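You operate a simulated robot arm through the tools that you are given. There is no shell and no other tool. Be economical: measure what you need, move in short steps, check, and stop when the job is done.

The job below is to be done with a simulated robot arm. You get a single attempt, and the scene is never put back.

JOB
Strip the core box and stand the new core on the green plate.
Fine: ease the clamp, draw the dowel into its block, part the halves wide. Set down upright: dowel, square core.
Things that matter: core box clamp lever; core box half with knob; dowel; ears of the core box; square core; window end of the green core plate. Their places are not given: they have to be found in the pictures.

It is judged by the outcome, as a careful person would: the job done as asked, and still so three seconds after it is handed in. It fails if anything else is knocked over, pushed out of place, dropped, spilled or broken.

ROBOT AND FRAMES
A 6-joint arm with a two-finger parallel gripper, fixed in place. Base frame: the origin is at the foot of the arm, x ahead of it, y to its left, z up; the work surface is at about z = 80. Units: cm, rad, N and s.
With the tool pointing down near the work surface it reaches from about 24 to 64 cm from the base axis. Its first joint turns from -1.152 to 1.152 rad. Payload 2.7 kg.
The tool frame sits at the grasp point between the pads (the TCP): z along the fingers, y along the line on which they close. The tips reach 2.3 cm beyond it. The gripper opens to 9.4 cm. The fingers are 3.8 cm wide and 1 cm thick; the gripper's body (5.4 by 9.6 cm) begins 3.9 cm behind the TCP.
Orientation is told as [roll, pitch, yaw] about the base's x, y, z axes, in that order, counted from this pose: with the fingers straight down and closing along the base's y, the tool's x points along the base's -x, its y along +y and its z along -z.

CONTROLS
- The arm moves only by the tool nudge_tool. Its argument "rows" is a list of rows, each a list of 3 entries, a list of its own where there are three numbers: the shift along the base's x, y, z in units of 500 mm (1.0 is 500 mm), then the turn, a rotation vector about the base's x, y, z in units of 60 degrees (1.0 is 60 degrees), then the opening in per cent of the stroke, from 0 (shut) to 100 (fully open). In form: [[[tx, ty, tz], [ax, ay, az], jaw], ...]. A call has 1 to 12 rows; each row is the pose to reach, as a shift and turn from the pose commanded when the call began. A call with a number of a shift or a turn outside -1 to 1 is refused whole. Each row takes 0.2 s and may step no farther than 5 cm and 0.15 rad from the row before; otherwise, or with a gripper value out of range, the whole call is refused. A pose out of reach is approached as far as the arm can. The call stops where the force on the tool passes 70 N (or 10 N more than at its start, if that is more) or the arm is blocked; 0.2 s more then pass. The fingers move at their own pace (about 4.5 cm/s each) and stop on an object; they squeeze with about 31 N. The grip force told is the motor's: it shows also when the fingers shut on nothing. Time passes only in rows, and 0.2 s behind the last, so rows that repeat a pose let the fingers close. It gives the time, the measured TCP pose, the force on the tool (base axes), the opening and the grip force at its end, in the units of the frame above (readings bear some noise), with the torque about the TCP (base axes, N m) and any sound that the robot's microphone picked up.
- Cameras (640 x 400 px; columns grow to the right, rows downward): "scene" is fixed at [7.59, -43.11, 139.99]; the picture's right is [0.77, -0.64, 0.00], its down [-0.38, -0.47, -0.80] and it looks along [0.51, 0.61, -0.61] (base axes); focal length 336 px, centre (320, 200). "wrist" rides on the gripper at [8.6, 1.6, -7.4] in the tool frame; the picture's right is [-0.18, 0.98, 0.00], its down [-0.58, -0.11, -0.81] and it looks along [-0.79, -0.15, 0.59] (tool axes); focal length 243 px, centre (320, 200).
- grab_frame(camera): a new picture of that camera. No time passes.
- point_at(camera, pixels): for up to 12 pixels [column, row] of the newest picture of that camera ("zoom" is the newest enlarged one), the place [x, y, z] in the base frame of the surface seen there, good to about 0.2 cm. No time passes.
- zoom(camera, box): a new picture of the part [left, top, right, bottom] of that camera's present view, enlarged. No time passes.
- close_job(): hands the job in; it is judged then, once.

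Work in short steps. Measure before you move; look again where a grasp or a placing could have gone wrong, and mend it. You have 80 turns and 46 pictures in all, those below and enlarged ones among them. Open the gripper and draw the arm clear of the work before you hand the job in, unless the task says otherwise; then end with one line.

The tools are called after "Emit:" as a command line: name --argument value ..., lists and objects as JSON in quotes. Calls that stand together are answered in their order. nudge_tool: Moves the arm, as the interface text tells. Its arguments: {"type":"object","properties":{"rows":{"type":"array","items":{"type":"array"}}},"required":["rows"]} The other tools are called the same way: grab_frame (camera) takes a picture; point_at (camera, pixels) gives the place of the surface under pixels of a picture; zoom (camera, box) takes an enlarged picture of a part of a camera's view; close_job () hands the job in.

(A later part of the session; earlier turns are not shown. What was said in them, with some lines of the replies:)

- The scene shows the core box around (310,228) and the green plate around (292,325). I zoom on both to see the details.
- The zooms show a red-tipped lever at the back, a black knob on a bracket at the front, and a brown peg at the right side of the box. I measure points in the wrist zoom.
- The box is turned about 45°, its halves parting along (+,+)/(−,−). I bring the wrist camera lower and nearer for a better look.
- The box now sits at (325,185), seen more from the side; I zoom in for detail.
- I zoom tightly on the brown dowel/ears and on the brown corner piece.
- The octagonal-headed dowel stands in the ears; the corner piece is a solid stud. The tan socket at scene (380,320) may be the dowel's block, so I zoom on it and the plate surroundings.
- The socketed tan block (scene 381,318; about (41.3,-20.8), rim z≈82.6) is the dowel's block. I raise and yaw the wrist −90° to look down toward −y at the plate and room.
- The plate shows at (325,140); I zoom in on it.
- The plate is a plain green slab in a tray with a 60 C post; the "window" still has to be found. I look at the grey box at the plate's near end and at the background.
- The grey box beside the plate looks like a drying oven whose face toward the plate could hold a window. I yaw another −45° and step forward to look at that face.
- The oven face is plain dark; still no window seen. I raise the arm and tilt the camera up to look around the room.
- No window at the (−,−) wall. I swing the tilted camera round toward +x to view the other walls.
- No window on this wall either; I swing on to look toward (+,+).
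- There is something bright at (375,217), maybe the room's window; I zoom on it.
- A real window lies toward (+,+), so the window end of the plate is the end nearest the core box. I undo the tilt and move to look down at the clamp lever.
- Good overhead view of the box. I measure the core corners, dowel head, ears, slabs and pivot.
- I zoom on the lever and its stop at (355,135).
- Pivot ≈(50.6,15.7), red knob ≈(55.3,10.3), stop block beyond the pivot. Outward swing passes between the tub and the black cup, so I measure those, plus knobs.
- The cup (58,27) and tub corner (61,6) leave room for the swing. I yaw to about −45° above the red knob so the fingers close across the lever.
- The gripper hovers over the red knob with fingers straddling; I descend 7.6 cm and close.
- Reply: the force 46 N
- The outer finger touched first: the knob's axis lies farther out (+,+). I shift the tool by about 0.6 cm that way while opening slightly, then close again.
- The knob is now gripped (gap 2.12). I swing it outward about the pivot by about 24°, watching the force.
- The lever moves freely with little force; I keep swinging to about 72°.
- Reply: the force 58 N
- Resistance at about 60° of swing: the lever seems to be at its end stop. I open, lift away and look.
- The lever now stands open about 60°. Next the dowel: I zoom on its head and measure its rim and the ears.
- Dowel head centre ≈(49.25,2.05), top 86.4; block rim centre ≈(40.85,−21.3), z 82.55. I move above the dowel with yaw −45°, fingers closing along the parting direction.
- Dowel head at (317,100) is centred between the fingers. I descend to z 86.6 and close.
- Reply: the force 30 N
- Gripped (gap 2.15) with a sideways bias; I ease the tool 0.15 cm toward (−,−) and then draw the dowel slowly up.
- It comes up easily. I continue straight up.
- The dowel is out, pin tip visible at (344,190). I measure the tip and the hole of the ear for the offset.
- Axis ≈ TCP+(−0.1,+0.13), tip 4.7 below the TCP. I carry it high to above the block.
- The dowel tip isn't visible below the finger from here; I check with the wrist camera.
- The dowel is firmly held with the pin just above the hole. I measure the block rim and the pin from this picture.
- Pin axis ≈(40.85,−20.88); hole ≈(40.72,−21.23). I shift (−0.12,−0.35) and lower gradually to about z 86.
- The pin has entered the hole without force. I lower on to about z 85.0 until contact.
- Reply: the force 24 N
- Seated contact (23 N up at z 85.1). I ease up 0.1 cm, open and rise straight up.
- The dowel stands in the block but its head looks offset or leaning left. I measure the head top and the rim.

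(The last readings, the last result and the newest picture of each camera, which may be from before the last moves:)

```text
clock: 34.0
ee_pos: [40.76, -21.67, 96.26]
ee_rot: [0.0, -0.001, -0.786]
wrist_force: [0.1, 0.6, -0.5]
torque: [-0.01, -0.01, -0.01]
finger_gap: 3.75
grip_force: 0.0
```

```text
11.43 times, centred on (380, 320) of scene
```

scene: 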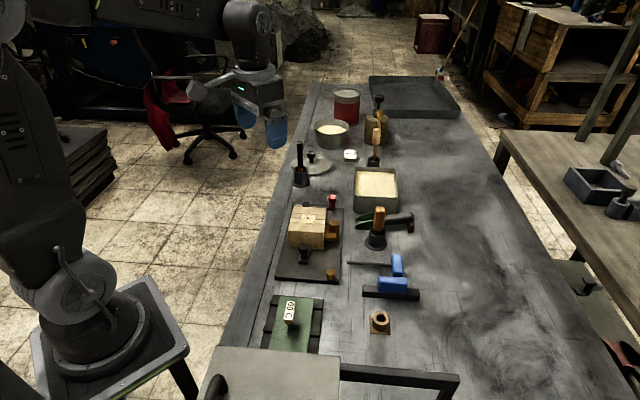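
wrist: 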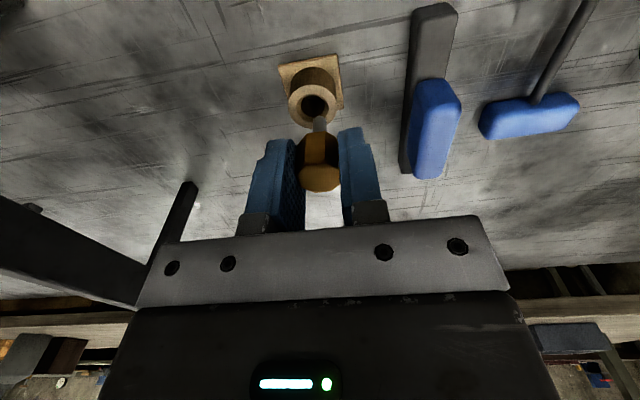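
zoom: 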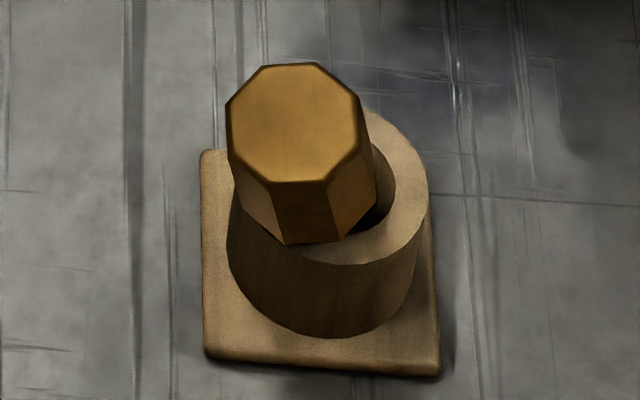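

The head top is at (39.6,−21.25,84.95): it leans about 12° toward −x. I turn to yaw −90° to close along x, straighten and re-seat it; first rotate above it.

Emit:
nudge_tool --rows '[[[-0.003, 0.004, -0.02], [0, 0, -0.14], 47], [[-0.006, 0.008, -0.04], [0, 0, -0.28], 47], [[-0.006, 0.008, -0.06], [0, 0, -0.42], 47], [[-0.006, 0.008, -0.08], [0, 0, -0.56], 47], [[-0.006, 0.008, -0.12], [0, 0, -0.7], 47], [[-0.006, 0.008, -0.12], [0, 0, -0.75], 47]]'

Emit:
zoom --camera "wrist" --box '[220, 20, 420, 220]'

```text
clock: 35.4
ee_pos: [40.33, -21.29, 90.1]
ee_rot: [0.0, -0.001, -1.574]
wrist_force: [0.3, 0.5, 0.9]
torque: [0.03, 0.01, -0.03]
finger_gap: 4.42
grip_force: 0.1
```

```text
2.00 times, centred on (320, 120) of wrist
```

zoom: 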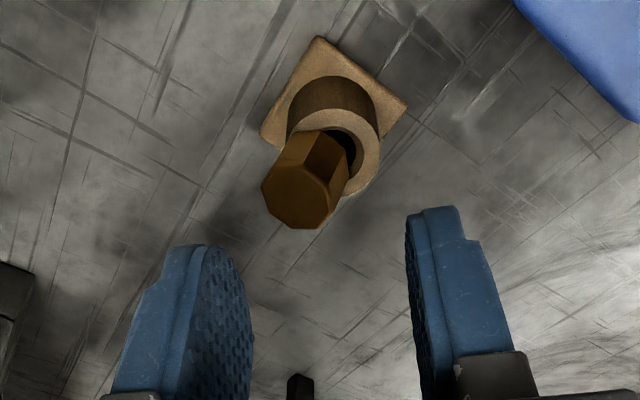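

Lean to −x confirmed. I measure the rim here for the hole's centre.

Emit:
point_at --camera "zoom" --pixels '[[376, 155], [320, 112], [358, 186], [302, 122], [350, 118], [378, 148], [290, 190], [310, 195], [330, 200], [345, 150]]'

```text
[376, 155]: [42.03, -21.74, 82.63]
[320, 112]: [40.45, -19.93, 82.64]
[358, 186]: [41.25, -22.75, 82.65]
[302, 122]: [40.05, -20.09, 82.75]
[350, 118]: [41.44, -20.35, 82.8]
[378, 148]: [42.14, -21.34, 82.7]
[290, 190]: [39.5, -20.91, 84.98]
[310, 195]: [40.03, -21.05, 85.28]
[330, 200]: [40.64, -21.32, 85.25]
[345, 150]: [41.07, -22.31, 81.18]
```

The hole's centre is (40.6,−21.4). I lower to z 85.2 around the head at x 40.5, close to straighten it.

Emit:
nudge_tool --rows '[[[0.004, -0.002, -0.05], [0, 0, 0], 47], [[0.004, -0.002, -0.085], [0, 0, 0], 47], [[0.004, -0.002, -0.098], [0, 0, 0], 47], [[0.004, -0.002, -0.098], [0, 0, 0], 30], [[0.004, -0.002, -0.098], [0, 0, 0], 20], [[0.004, -0.002, -0.098], [0, 0, 0], 8], [[0.004, -0.002, -0.098], [0, 0, 0], 8], [[0.004, -0.002, -0.098], [0, 0, 0], 8]]'

Emit:
zoom --camera "wrist" --box '[220, 20, 420, 220]'

```text
clock: 37.2
ee_pos: [40.62, -21.2, 85.17]
ee_rot: [-0.001, -0.001, -1.57]
wrist_force: [0.3, 0.1, -0.1]
torque: [0.04, 0.0, -0.03]
finger_gap: 2.12
grip_force: 31.2
```

```text
2.00 times, centred on (320, 120) of wrist
```

zoom: 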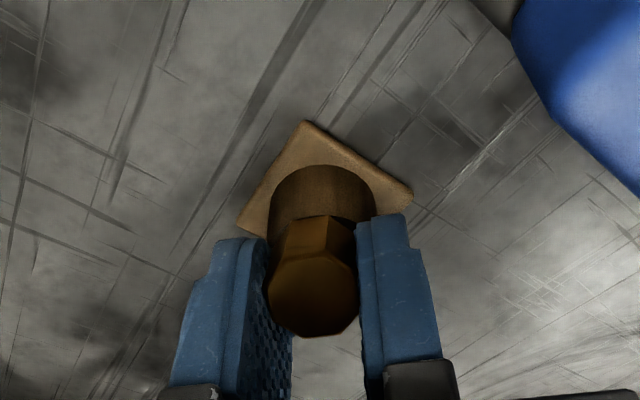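

Gripped straight with no side force. I read the head's height and then press gently downward to seat it.

Emit:
point_at --camera "zoom" --pixels '[[312, 280], [312, 320], [285, 300], [340, 300], [312, 240], [312, 300]]'

Emit:
nudge_tool --rows '[[[0, -0.002, -0.002], [0, 0, 0], 8], [[0, -0.003, -0.005], [0, 0, 0], 8], [[0, -0.003, -0.008], [0, 0, 0], 8]]'

```text
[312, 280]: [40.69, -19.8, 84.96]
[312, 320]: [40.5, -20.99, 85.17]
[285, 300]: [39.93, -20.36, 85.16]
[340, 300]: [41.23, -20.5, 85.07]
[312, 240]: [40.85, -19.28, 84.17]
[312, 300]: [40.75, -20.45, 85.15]
```

```text
clock: 38.0
ee_pos: [40.76, -21.54, 84.94]
ee_rot: [0.003, -0.001, -1.571]
wrist_force: [-3.3, 5.1, 26.6]
torque: [0.36, 0.18, 0.04]
finger_gap: 2.13
grip_force: 30.5
```

The head now leans in y (top centre at y≈−20.4). I release, rise, turn to yaw 0 and straighten it along y.

Emit:
nudge_tool --rows '[[[-0.002, 0.001, 0.004], [0, 0, 0], 20], [[-0.002, 0.001, 0.004], [0, 0, 0], 47], [[-0.002, 0.001, 0.004], [0, 0, 0], 47], [[-0.002, 0.001, 0.06], [0, 0, 0], 47], [[-0.002, 0.004, 0.1], [0, 0, 0.14], 50], [[-0.002, 0.004, 0.1], [0, 0, 0.28], 50], [[-0.002, 0.004, 0.1], [0, 0, 0.42], 50], [[-0.002, 0.004, 0.1], [0, 0, 0.56], 50], [[-0.002, 0.004, 0.1], [0, 0, 0.7], 50], [[-0.002, 0.004, 0.1], [0, 0, 0.84], 50], [[-0.002, 0.004, 0.1], [0, 0, 0.98], 50]]'

Emit:
nudge_tool --rows '[[[0, 0, 0], [0, 0, 0.14], 50], [[0, 0, 0], [0, 0, 0.28], 50], [[0, 0, 0], [0, 0, 0.42], 50], [[0, 0, 0], [0, 0, 0.52], 50]]'

Emit:
zoom --camera "wrist" --box '[220, 20, 420, 220]'

```text
clock: 40.4
ee_pos: [40.52, -21.33, 89.61]
ee_rot: [0.0, 0.0, -0.544]
wrist_force: [-0.3, -0.5, 0.0]
torque: [0.0, 0.02, 0.02]
finger_gap: 4.69
grip_force: 0.1
```

```text
clock: 41.4
ee_pos: [40.42, -21.3, 89.65]
ee_rot: [0.0, 0.0, 0.002]
wrist_force: [-1.3, -0.4, 0.8]
torque: [0.01, -0.02, 0.01]
finger_gap: 4.71
grip_force: 0.0
```

```text
2.00 times, centred on (320, 120) of wrist
```

zoom: 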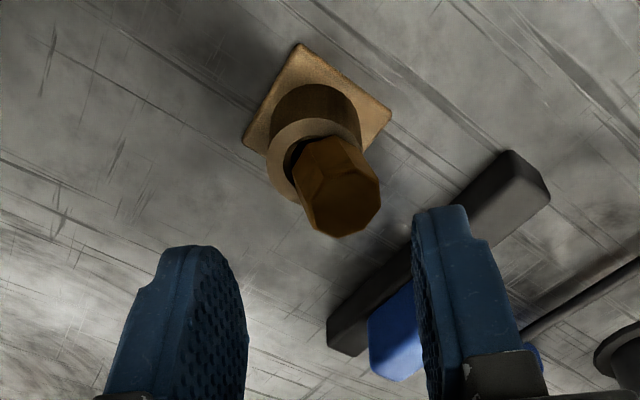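

It leans toward +y (picture right). I descend and close along y to straighten it, then look.

Emit:
nudge_tool --rows '[[[0.003, 0, -0.05], [0, 0, 0], 50], [[0.003, 0, -0.08], [0, 0, 0], 50], [[0.003, -0.002, -0.09], [0, 0, 0], 50], [[0.003, -0.002, -0.09], [0, 0, 0], 30], [[0.003, -0.002, -0.09], [0, 0, 0], 20], [[0.003, -0.002, -0.09], [0, 0, 0], 8], [[0.003, -0.002, -0.09], [0, 0, 0], 8], [[0.003, -0.002, -0.09], [0, 0, 0], 8]]'

Emit:
zoom --camera "scene" --box '[355, 290, 405, 345]'

Emit:
point_at --camera "wrist" --pixels '[[320, 100]]'

```text
clock: 43.2
ee_pos: [40.65, -21.24, 85.36]
ee_rot: [-0.001, 0.0, 0.0]
wrist_force: [0.3, -0.2, 0.8]
torque: [-0.04, -0.03, 0.0]
finger_gap: 2.13
grip_force: 30.6
```

```text
7.27 times, centred on (380, 318) of scene
```

zoom: 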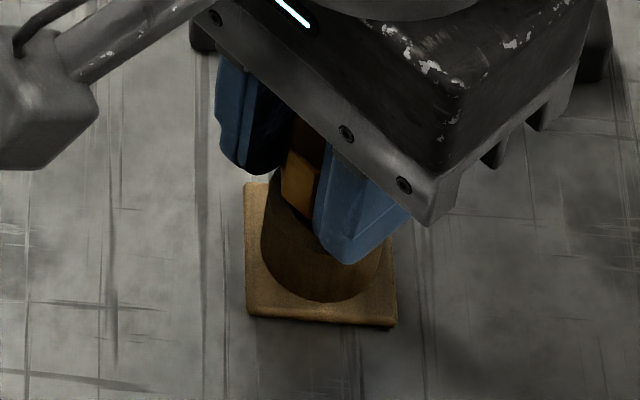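

```text
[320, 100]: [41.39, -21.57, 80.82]
```

Held with y straightened; I check the remaining tilt in x with the wrist camera.

Emit:
zoom --camera "wrist" --box '[270, 80, 370, 200]'

Emit:
point_at --camera "zoom" --pixels '[[320, 200], [320, 230], [320, 260], [320, 290], [320, 320], [300, 250], [340, 250], [320, 140], [320, 170]]'

```text
3.33 times, centred on (320, 140) of wrist
```

zoom: 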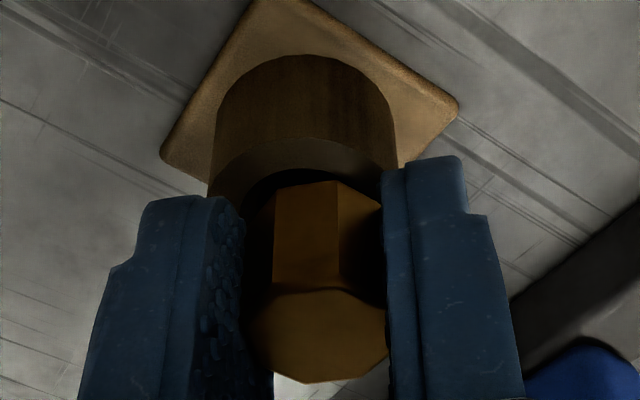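

```text
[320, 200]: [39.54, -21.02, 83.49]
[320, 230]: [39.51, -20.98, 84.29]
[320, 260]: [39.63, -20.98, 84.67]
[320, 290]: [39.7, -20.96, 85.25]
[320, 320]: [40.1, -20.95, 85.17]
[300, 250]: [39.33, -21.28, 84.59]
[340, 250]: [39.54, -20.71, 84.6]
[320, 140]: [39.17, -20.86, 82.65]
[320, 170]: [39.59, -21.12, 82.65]
```

The dowel now stands near vertical (facet x 39.54→39.65 over its height), axis ≈(40.5,−21.1), slightly raised. I centre by −0.2 in y, lower gently until contact.

Emit:
nudge_tool --rows '[[[0, -0.003, -0.002], [0, 0, 0], 8], [[0, -0.004, -0.004], [0, 0, 0], 8], [[0, -0.004, -0.0055], [0, 0, 0], 8]]'

```text
clock: 44.0
ee_pos: [40.83, -21.48, 84.99]
ee_rot: [0.0, -0.004, -0.001]
wrist_force: [-1.9, 7.9, 23.9]
torque: [0.39, 0.11, 0.0]
finger_gap: 2.18
grip_force: 31.2
```

Contact with a side push toward +y, so I shift +0.2 in y and relax the downward push before releasing.

Emit:
nudge_tool --rows '[[[-0.002, 0.004, 0.002], [0, 0, 0], 8], [[-0.003, 0.005, 0.002], [0, 0, 0], 8]]'

```text
clock: 44.6
ee_pos: [40.56, -21.26, 85.04]
ee_rot: [-0.002, -0.001, 0.0]
wrist_force: [4.9, -3.0, 13.2]
torque: [-0.1, -0.21, 0.02]
finger_gap: 2.14
grip_force: 31.1
```

Nearly balanced; a small trim (+0.1,−0.07,+0.05), then open in place and rise straight.

Emit:
nudge_tool --rows '[[[0.002, -0.0014, 0.001], [0, 0, 0], 8], [[0.002, -0.0014, 0.0015], [0, 0, 0], 8], [[0.002, -0.0014, 0.0015], [0, 0, 0], 27], [[0.002, -0.0014, 0.0015], [0, 0, 0], 45], [[0.002, -0.0014, 0.0015], [0, 0, 0], 45], [[0.002, -0.0014, 0.03], [0, 0, 0], 45], [[0.002, -0.0014, 0.09], [0, 0, 0], 45], [[0.002, -0.0014, 0.18], [0, 0, 0], 45], [[-0.02, 0.06, 0.22], [0, 0, 0], 45]]'

Emit:
zoom --camera "scene" --box '[362, 300, 398, 338]'

Emit:
point_at --camera "zoom" --pixels '[[320, 100], [320, 130], [320, 160], [290, 130], [350, 130], [320, 75]]'

```text
clock: 46.6
ee_pos: [39.59, -18.1, 95.91]
ee_rot: [-0.001, 0.001, -0.001]
wrist_force: [-0.3, 0.1, 0.2]
torque: [-0.05, -0.01, 0.03]
finger_gap: 4.22
grip_force: 0.0
```

```text
10.53 times, centred on (380, 319) of scene
```

zoom: 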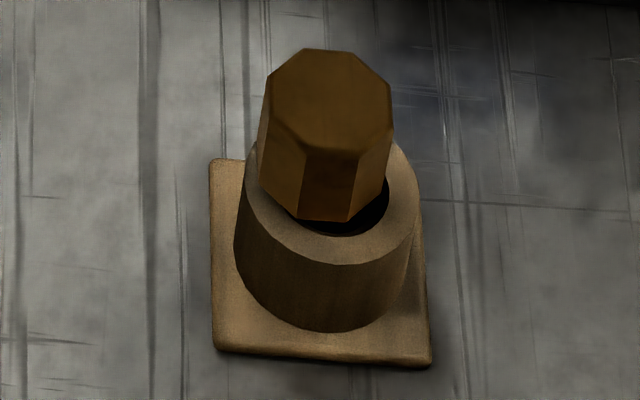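

```text
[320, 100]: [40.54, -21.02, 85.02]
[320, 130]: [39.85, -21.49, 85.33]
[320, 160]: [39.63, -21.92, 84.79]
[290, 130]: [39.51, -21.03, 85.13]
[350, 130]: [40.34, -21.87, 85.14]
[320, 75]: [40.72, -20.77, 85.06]
```

The dowel now stands upright in its block (top flat at z≈85.1, centre (40.5,−21.1)). Next, the knob of the front half at about (38.2,0.45): I go above it with yaw −45°.

Emit:
nudge_tool --rows '[[[0, 0.06, 0.03], [0, 0, -0.14], 42], [[-0.01, 0.14, 0.03], [0, 0, -0.28], 42], [[-0.02, 0.22, 0.03], [0, 0, -0.42], 42], [[-0.026, 0.3, 0.01], [0, 0, -0.56], 42], [[-0.028, 0.371, -0.04], [0, 0, -0.7], 42], [[-0.028, 0.371, -0.1], [0, 0, -0.75], 42]]'

Emit:
point_at --camera "scene" --pixels '[[299, 247], [308, 247], [303, 244], [303, 250], [303, 256], [300, 262], [310, 262]]'

```text
clock: 48.0
ee_pos: [38.18, 0.18, 91.16]
ee_rot: [-0.001, 0.0, -0.788]
wrist_force: [0.2, -0.2, 0.3]
torque: [0.01, 0.01, 0.01]
finger_gap: 3.93
grip_force: 0.0
```

```text
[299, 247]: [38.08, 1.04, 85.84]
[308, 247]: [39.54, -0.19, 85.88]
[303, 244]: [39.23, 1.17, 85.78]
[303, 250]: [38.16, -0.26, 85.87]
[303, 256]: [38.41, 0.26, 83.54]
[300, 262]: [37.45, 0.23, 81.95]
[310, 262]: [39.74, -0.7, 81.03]
```

The knob's centre is (38.75,0.45), top 85.85. I descend around it and close.

Emit:
nudge_tool --rows '[[[0.0114, 0.0054, -0.05], [0, 0, 0], 42], [[0.0114, 0.0054, -0.09], [0, 0, 0], 42], [[0.0114, 0.0054, -0.116], [0, 0, 0], 42], [[0.0114, 0.0054, -0.116], [0, 0, 0], 8], [[0.0114, 0.0054, -0.116], [0, 0, 0], 8], [[0.0114, 0.0054, -0.116], [0, 0, 0], 8], [[0.0114, 0.0054, -0.116], [0, 0, 0], 8]]'

```text
clock: 49.6
ee_pos: [38.86, 0.48, 85.29]
ee_rot: [-0.002, -0.001, -0.786]
wrist_force: [-1.3, -4.6, -4.3]
torque: [-0.08, -0.09, -0.01]
finger_gap: 2.32
grip_force: 45.1
```

Well centred on the knob (gap 2.32). I pull slowly along (−,−) by 2 cm.

Emit:
nudge_tool --rows '[[[-0.006, -0.006, 0], [0, 0, 0], 8], [[-0.013, -0.013, 0], [0, 0, 0], 8], [[-0.02, -0.02, 0], [0, 0, 0], 8], [[-0.028, -0.028, 0], [0, 0, 0], 8]]'

```text
clock: 50.6
ee_pos: [37.42, -0.91, 85.2]
ee_rot: [-0.002, 0.001, -0.785]
wrist_force: [4.7, -3.3, -27.2]
torque: [-0.48, -0.7, 0.01]
finger_gap: 2.32
grip_force: 44.8
```

It slides; the tool feels a downward pull, so I follow 0.15 cm lower and keep pulling.

Emit:
nudge_tool --rows '[[[-0.006, -0.006, -0.002], [0, 0, 0], 8], [[-0.013, -0.013, -0.003], [0, 0, 0], 8], [[-0.02, -0.02, -0.003], [0, 0, 0], 8], [[-0.028, -0.028, -0.003], [0, 0, 0], 8]]'

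```text
clock: 51.6
ee_pos: [36.1, -2.15, 85.26]
ee_rot: [0.003, -0.001, -0.786]
wrist_force: [-12.6, 13.4, 39.2]
torque: [0.11, 0.09, -0.02]
finger_gap: 2.33
grip_force: 45.2
```

Now pushing down slightly and sideways; I correct (+z, toward (−,+)) and continue.

Emit:
nudge_tool --rows '[[[-0.005, 0, 0.003], [0, 0, 0], 8], [[-0.013, -0.008, 0.003], [0, 0, 0], 8], [[-0.021, -0.015, 0.003], [0, 0, 0], 8], [[-0.029, -0.022, 0.003], [0, 0, 0], 8]]'

```text
clock: 52.4
ee_pos: [35.86, -2.55, 85.2]
ee_rot: [0.019, -0.016, -0.78]
wrist_force: [10.1, 11.5, -14.8]
torque: [0.01, -0.12, -0.07]
finger_gap: 2.36
grip_force: 44.7
stopped in row 4: the force on the tool passed its limit at 77 N (the readings are from after the stop); the commanded pose is now the measured one
```

The half has reached its stop after about 4.3 cm of travel. I relax, release the knob, rise and turn toward yaw +45° for a view and for the core grasp.

Emit:
nudge_tool --rows '[[[0.001, 0.001, 0], [0, 0, 0], 8], [[0.001, 0.001, 0], [0, 0, 0], 42], [[0.001, 0.001, 0], [0, 0, 0], 42], [[0.001, 0.001, 0.05], [0, 0, 0], 42], [[0.001, 0.001, 0.14], [0, 0, 0], 50], [[0.02, 0.01, 0.22], [0, 0, 0.14], 60], [[0.04, 0.02, 0.3], [0, 0, 0.28], 60], [[0.06, 0.03, 0.38], [0, 0, 0.42], 60], [[0.08, 0.04, 0.4], [0, 0, 0.56], 60], [[0.1, 0.05, 0.4], [0, 0, 0.7], 60], [[0.12, 0.06, 0.4], [0, 0, 0.84], 60]]'

Emit:
nudge_tool --rows '[[[0, 0, 0], [0, 0, 0.14], 60], [[0, 0, 0], [0, 0, 0.28], 60], [[0, 0, 0], [0, 0, 0.42], 60], [[0, 0, 0], [0, 0, 0.56], 60], [[0, 0, 0], [0, 0, 0.655], 60]]'

Emit:
zoom --camera "wrist" --box '[200, 0, 440, 150]'

```text
clock: 54.8
ee_pos: [41.89, 0.32, 105.1]
ee_rot: [0.017, -0.012, 0.103]
wrist_force: [-0.1, 0.5, -0.2]
torque: [0.0, -0.03, 0.0]
finger_gap: 5.65
grip_force: 0.0
```

```text
clock: 56.0
ee_pos: [41.83, 0.39, 105.32]
ee_rot: [0.018, -0.014, 0.788]
wrist_force: [0.1, -0.4, -0.3]
torque: [-0.01, -0.02, -0.01]
finger_gap: 5.64
grip_force: 0.0
```

```text
2.67 times, centred on (320, 75) of wrist
```

zoom: 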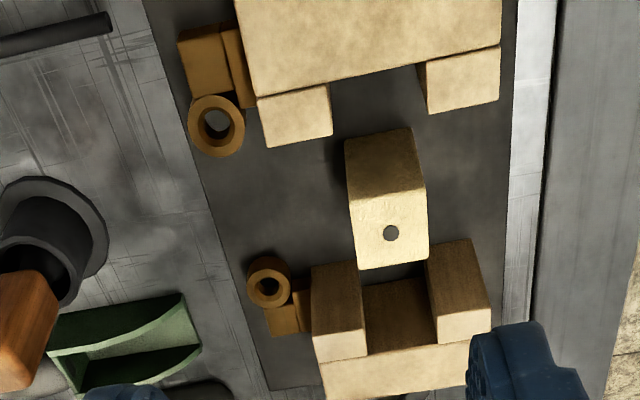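

Both halves parted and the core stands free. I measure the core and cheek edges.

Emit:
point_at --camera "zoom" --pixels '[[354, 200], [424, 192], [362, 265], [426, 254], [391, 232], [348, 142], [412, 132], [265, 145], [330, 138], [318, 268], [468, 245], [300, 180]]'

```text
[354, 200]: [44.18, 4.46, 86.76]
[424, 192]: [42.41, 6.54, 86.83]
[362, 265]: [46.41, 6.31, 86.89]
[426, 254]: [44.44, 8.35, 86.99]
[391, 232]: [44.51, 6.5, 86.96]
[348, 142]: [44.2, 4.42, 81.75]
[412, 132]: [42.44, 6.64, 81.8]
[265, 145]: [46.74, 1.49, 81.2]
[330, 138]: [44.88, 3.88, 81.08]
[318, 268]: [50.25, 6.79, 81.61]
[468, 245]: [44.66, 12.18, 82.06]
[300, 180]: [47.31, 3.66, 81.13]
```

The core is about 2.9 cm square, 5.8 tall, centred at (44.36,6.42), with ample room either side. I level the tool, descend around it at yaw ≈43° and stop before closing.

Emit:
nudge_tool --rows '[[[0.025, 0.06, -0.02], [-0.0216, -0.003, -0.034], 60], [[0.0506, 0.1206, -0.05], [-0.0216, -0.003, -0.034], 60], [[0.0506, 0.1206, -0.14], [-0.0216, -0.003, -0.034], 60], [[0.0506, 0.1206, -0.23], [-0.0216, -0.003, -0.034], 60], [[0.0506, 0.1206, -0.31], [-0.0216, -0.003, -0.034], 60], [[0.0506, 0.1206, -0.37], [-0.0216, -0.003, -0.034], 60], [[0.0506, 0.1206, -0.416], [-0.0216, -0.003, -0.034], 60], [[0.0506, 0.1206, -0.416], [-0.0216, -0.003, -0.034], 60]]'

```text
clock: 57.8
ee_pos: [44.27, 6.58, 84.55]
ee_rot: [-0.002, -0.001, 0.751]
wrist_force: [0.1, -0.4, -0.6]
torque: [-0.02, -0.01, -0.04]
finger_gap: 5.66
grip_force: 0.1
```

In position without contact; I trim (+0.1,−0.12) and close on the core.

Emit:
nudge_tool --rows '[[[0.002, -0.0024, 0], [0, 0, 0], 60], [[0.002, -0.0024, 0], [0, 0, 0], 45], [[0.002, -0.0024, 0], [0, 0, 0], 36], [[0.002, -0.0024, 0], [0, 0, 0], 25], [[0.002, -0.0024, 0], [0, 0, 0], 25], [[0.002, -0.0024, 0], [0, 0, 0], 25]]'

```text
clock: 59.2
ee_pos: [44.42, 6.29, 84.36]
ee_rot: [0.0, 0.001, 0.75]
wrist_force: [-0.9, 0.0, -0.4]
torque: [0.0, 0.0, 0.01]
finger_gap: 3.06
grip_force: 30.8
```

The core is held (gap 3.06). I lift it and measure the plate's window end from the earlier scene view.

Emit:
nudge_tool --rows '[[[0, 0, 0.01], [0, 0, 0], 25], [[0, 0, 0.04], [0, 0, 0], 25], [[0, 0, 0.1], [0, 0, 0], 25], [[0, 0, 0.18], [0, 0, 0], 25], [[0, 0, 0.24], [0, 0, 0], 25]]'

Emit:
point_at --camera "scene" --pixels '[[281, 298], [312, 300], [311, 311], [276, 318], [291, 331], [297, 299], [297, 312], [300, 320], [308, 335], [272, 338], [297, 295], [288, 320]]'

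```text
clock: 60.4
ee_pos: [44.4, 6.52, 96.1]
ee_rot: [-0.001, 0.0, 0.751]
wrist_force: [0.4, 0.3, -1.8]
torque: [0.0, -0.03, 0.01]
finger_gap: 3.07
grip_force: 31.1
```

```text
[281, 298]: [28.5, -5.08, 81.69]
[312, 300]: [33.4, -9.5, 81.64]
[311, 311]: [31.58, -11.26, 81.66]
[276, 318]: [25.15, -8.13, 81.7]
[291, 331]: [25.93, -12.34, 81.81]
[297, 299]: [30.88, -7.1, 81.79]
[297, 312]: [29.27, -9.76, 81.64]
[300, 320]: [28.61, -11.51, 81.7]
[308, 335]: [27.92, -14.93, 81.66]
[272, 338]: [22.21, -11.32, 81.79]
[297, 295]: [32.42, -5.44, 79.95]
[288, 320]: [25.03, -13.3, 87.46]
```

The sign's head overhangs the plate, so I measure its extent before choosing the spot.

Emit:
point_at --camera "scene" --pixels '[[292, 302], [289, 302], [295, 302], [303, 303], [304, 307], [285, 319], [292, 319], [300, 322], [294, 310], [292, 324]]'

```text
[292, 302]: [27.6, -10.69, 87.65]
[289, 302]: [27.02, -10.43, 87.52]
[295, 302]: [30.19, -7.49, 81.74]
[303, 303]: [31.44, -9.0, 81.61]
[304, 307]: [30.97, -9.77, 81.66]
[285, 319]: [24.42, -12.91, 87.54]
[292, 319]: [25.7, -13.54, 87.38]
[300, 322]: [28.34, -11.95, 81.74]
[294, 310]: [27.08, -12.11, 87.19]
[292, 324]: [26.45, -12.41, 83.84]
```

The sign's head ends at u≈12.0 along the plate, the plate edge at u≈16.7; I choose core centre (29.55,−8.63). I carry it there high, then lower to just above the plate.

Emit:
nudge_tool --rows '[[[-0.05, -0.05, 0.02], [0, 0, 0.01], 25], [[-0.11, -0.11, 0.02], [0, 0, 0.02], 25], [[-0.17, -0.17, 0.02], [0, 0, 0.033], 25], [[-0.23, -0.235, 0.02], [0, 0, 0.033], 25], [[-0.297, -0.303, 0], [0, 0, 0.033], 25], [[-0.297, -0.303, -0.06], [0, 0, 0.033], 25], [[-0.297, -0.303, -0.12], [0, 0, 0.033], 25], [[-0.297, -0.303, -0.17], [0, 0, 0.033], 25], [[-0.297, -0.303, -0.19], [0, 0, 0.033], 25], [[-0.297, -0.303, -0.19], [0, 0, 0.033], 25]]'

Emit:
zoom --camera "scene" --box '[250, 250, 350, 350]'

```text
clock: 62.6
ee_pos: [29.64, -8.97, 86.75]
ee_rot: [-0.003, 0.001, 0.784]
wrist_force: [0.3, 0.2, -1.1]
torque: [0.03, 0.0, 0.01]
finger_gap: 3.07
grip_force: 30.8
```

```text
4.00 times, centred on (300, 300) of scene
```

zoom: 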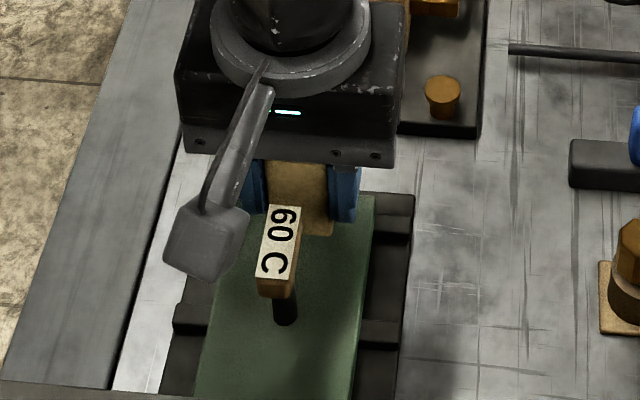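

The core hangs over the window end, clear of the sign. I check heights of the core bottom and the camera housing next to the sign.

Emit:
point_at --camera "zoom" --pixels '[[315, 230], [318, 200], [190, 265], [220, 270], [240, 250], [280, 210], [290, 212], [300, 200], [322, 242], [365, 200]]'

```text
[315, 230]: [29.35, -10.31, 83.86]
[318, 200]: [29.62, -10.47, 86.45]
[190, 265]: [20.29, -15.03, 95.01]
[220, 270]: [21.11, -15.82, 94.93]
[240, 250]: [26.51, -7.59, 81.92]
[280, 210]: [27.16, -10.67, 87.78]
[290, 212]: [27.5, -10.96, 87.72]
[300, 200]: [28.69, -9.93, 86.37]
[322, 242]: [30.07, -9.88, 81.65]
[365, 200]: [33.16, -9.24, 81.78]
```

Core bottom ≈83.5, plate 81.7. I lower slowly 1.6 cm, then watch for contact.

Emit:
nudge_tool --rows '[[[-0.001, 0.005, -0.01], [0, 0, 0], 25], [[-0.001, 0.005, -0.02], [0, 0, 0], 25], [[-0.001, 0.005, -0.028], [0, 0, 0], 25], [[-0.001, 0.005, -0.032], [0, 0, 0], 25]]'

```text
clock: 63.6
ee_pos: [29.64, -8.56, 85.3]
ee_rot: [-0.003, 0.0, 0.783]
wrist_force: [-0.7, -0.6, -1.4]
torque: [0.0, 0.0, -0.02]
finger_gap: 3.05
grip_force: 30.8
```

No contact yet; I go down in small steps.

Emit:
nudge_tool --rows '[[[0, 0, -0.003], [0, 0, 0], 25], [[0, 0, -0.006], [0, 0, 0], 25]]'

```text
clock: 64.2
ee_pos: [29.56, -8.62, 84.99]
ee_rot: [-0.003, 0.0, 0.785]
wrist_force: [-5.1, -1.2, 17.2]
torque: [0.06, 0.23, -0.01]
finger_gap: 3.07
grip_force: 30.8
```

Contact at z≈85.0 (17 N). I relax a hair, open and rise straight up.

Emit:
nudge_tool --rows '[[[0, 0, 0.001], [0, 0, 0], 25], [[0, 0, 0.001], [0, 0, 0], 36], [[0, 0, 0.001], [0, 0, 0], 50], [[0, 0, 0.001], [0, 0, 0], 50], [[0, 0, 0.04], [0, 0, 0], 50], [[0, 0, 0.1], [0, 0, 0], 50], [[0, 0, 0.18], [0, 0, 0], 50], [[0, 0, 0.26], [0, 0, 0], 50], [[0.06, 0.06, 0.34], [0, 0, 0], 60], [[0.12, 0.14, 0.4], [0, 0, 0], 60]]'

Emit:
grab_frame --camera "scene"

```text
refused: row 9 steps farther than a row can; nothing moved
```

```text
0 pictures are left
```

scene: 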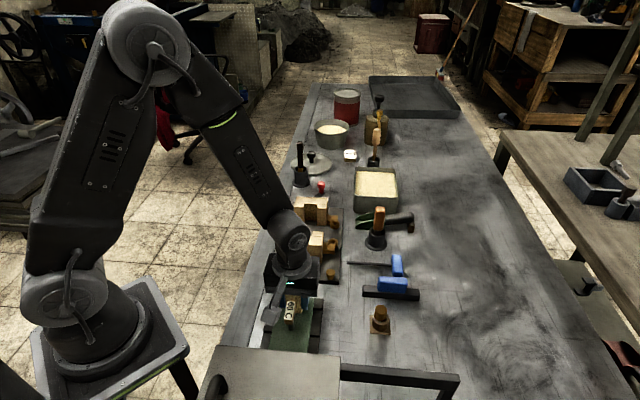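

A row was too long, so nothing moved; the picture shows the dowel standing in its block at (380,320). I repeat the release with a gentle straight rise only.

Emit:
nudge_tool --rows '[[[0, 0, 0.001], [0, 0, 0], 25], [[0, 0, 0.001], [0, 0, 0], 36], [[0, 0, 0.001], [0, 0, 0], 52], [[0, 0, 0.001], [0, 0, 0], 52], [[0, 0, 0.001], [0, 0, 0], 52], [[0, 0, 0.03], [0, 0, 0], 52], [[0, 0, 0.08], [0, 0, 0], 52], [[0, 0, 0.15], [0, 0, 0], 52], [[0, 0, 0.23], [0, 0, 0], 52], [[0, 0, 0.31], [0, 0, 0], 52]]'

```text
clock: 66.4
ee_pos: [29.38, -8.66, 100.36]
ee_rot: [-0.001, -0.002, 0.783]
wrist_force: [-0.2, -0.4, 0.4]
torque: [0.01, 0.01, -0.02]
finger_gap: 4.88
grip_force: 0.0
```

Released cleanly with no load. I draw the arm higher and away from the work.

Emit:
nudge_tool --rows '[[[0, 0, 0.08], [0, 0, 0], 60], [[0.03, 0.06, 0.14], [0, 0, 0], 80], [[0.06, 0.13, 0.18], [0, 0, 0], 100], [[0.09, 0.2, 0.2], [0, 0, 0], 100]]'

```text
clock: 67.4
ee_pos: [33.95, 1.4, 110.32]
ee_rot: [-0.002, -0.001, 0.783]
wrist_force: [-0.3, 0.6, -0.5]
torque: [-0.06, -0.03, 0.0]
finger_gap: 9.41
grip_force: 0.1
```

The arm is clear with the gripper open; I hand the job in.

Emit:
close_job

```text
The job is handed in.
```

The clamp is eased, the dowel stands in its block, the halves are parted wide, and the core was set upright on the plate's window end; the pictures ran out before I could check the core after letting go.
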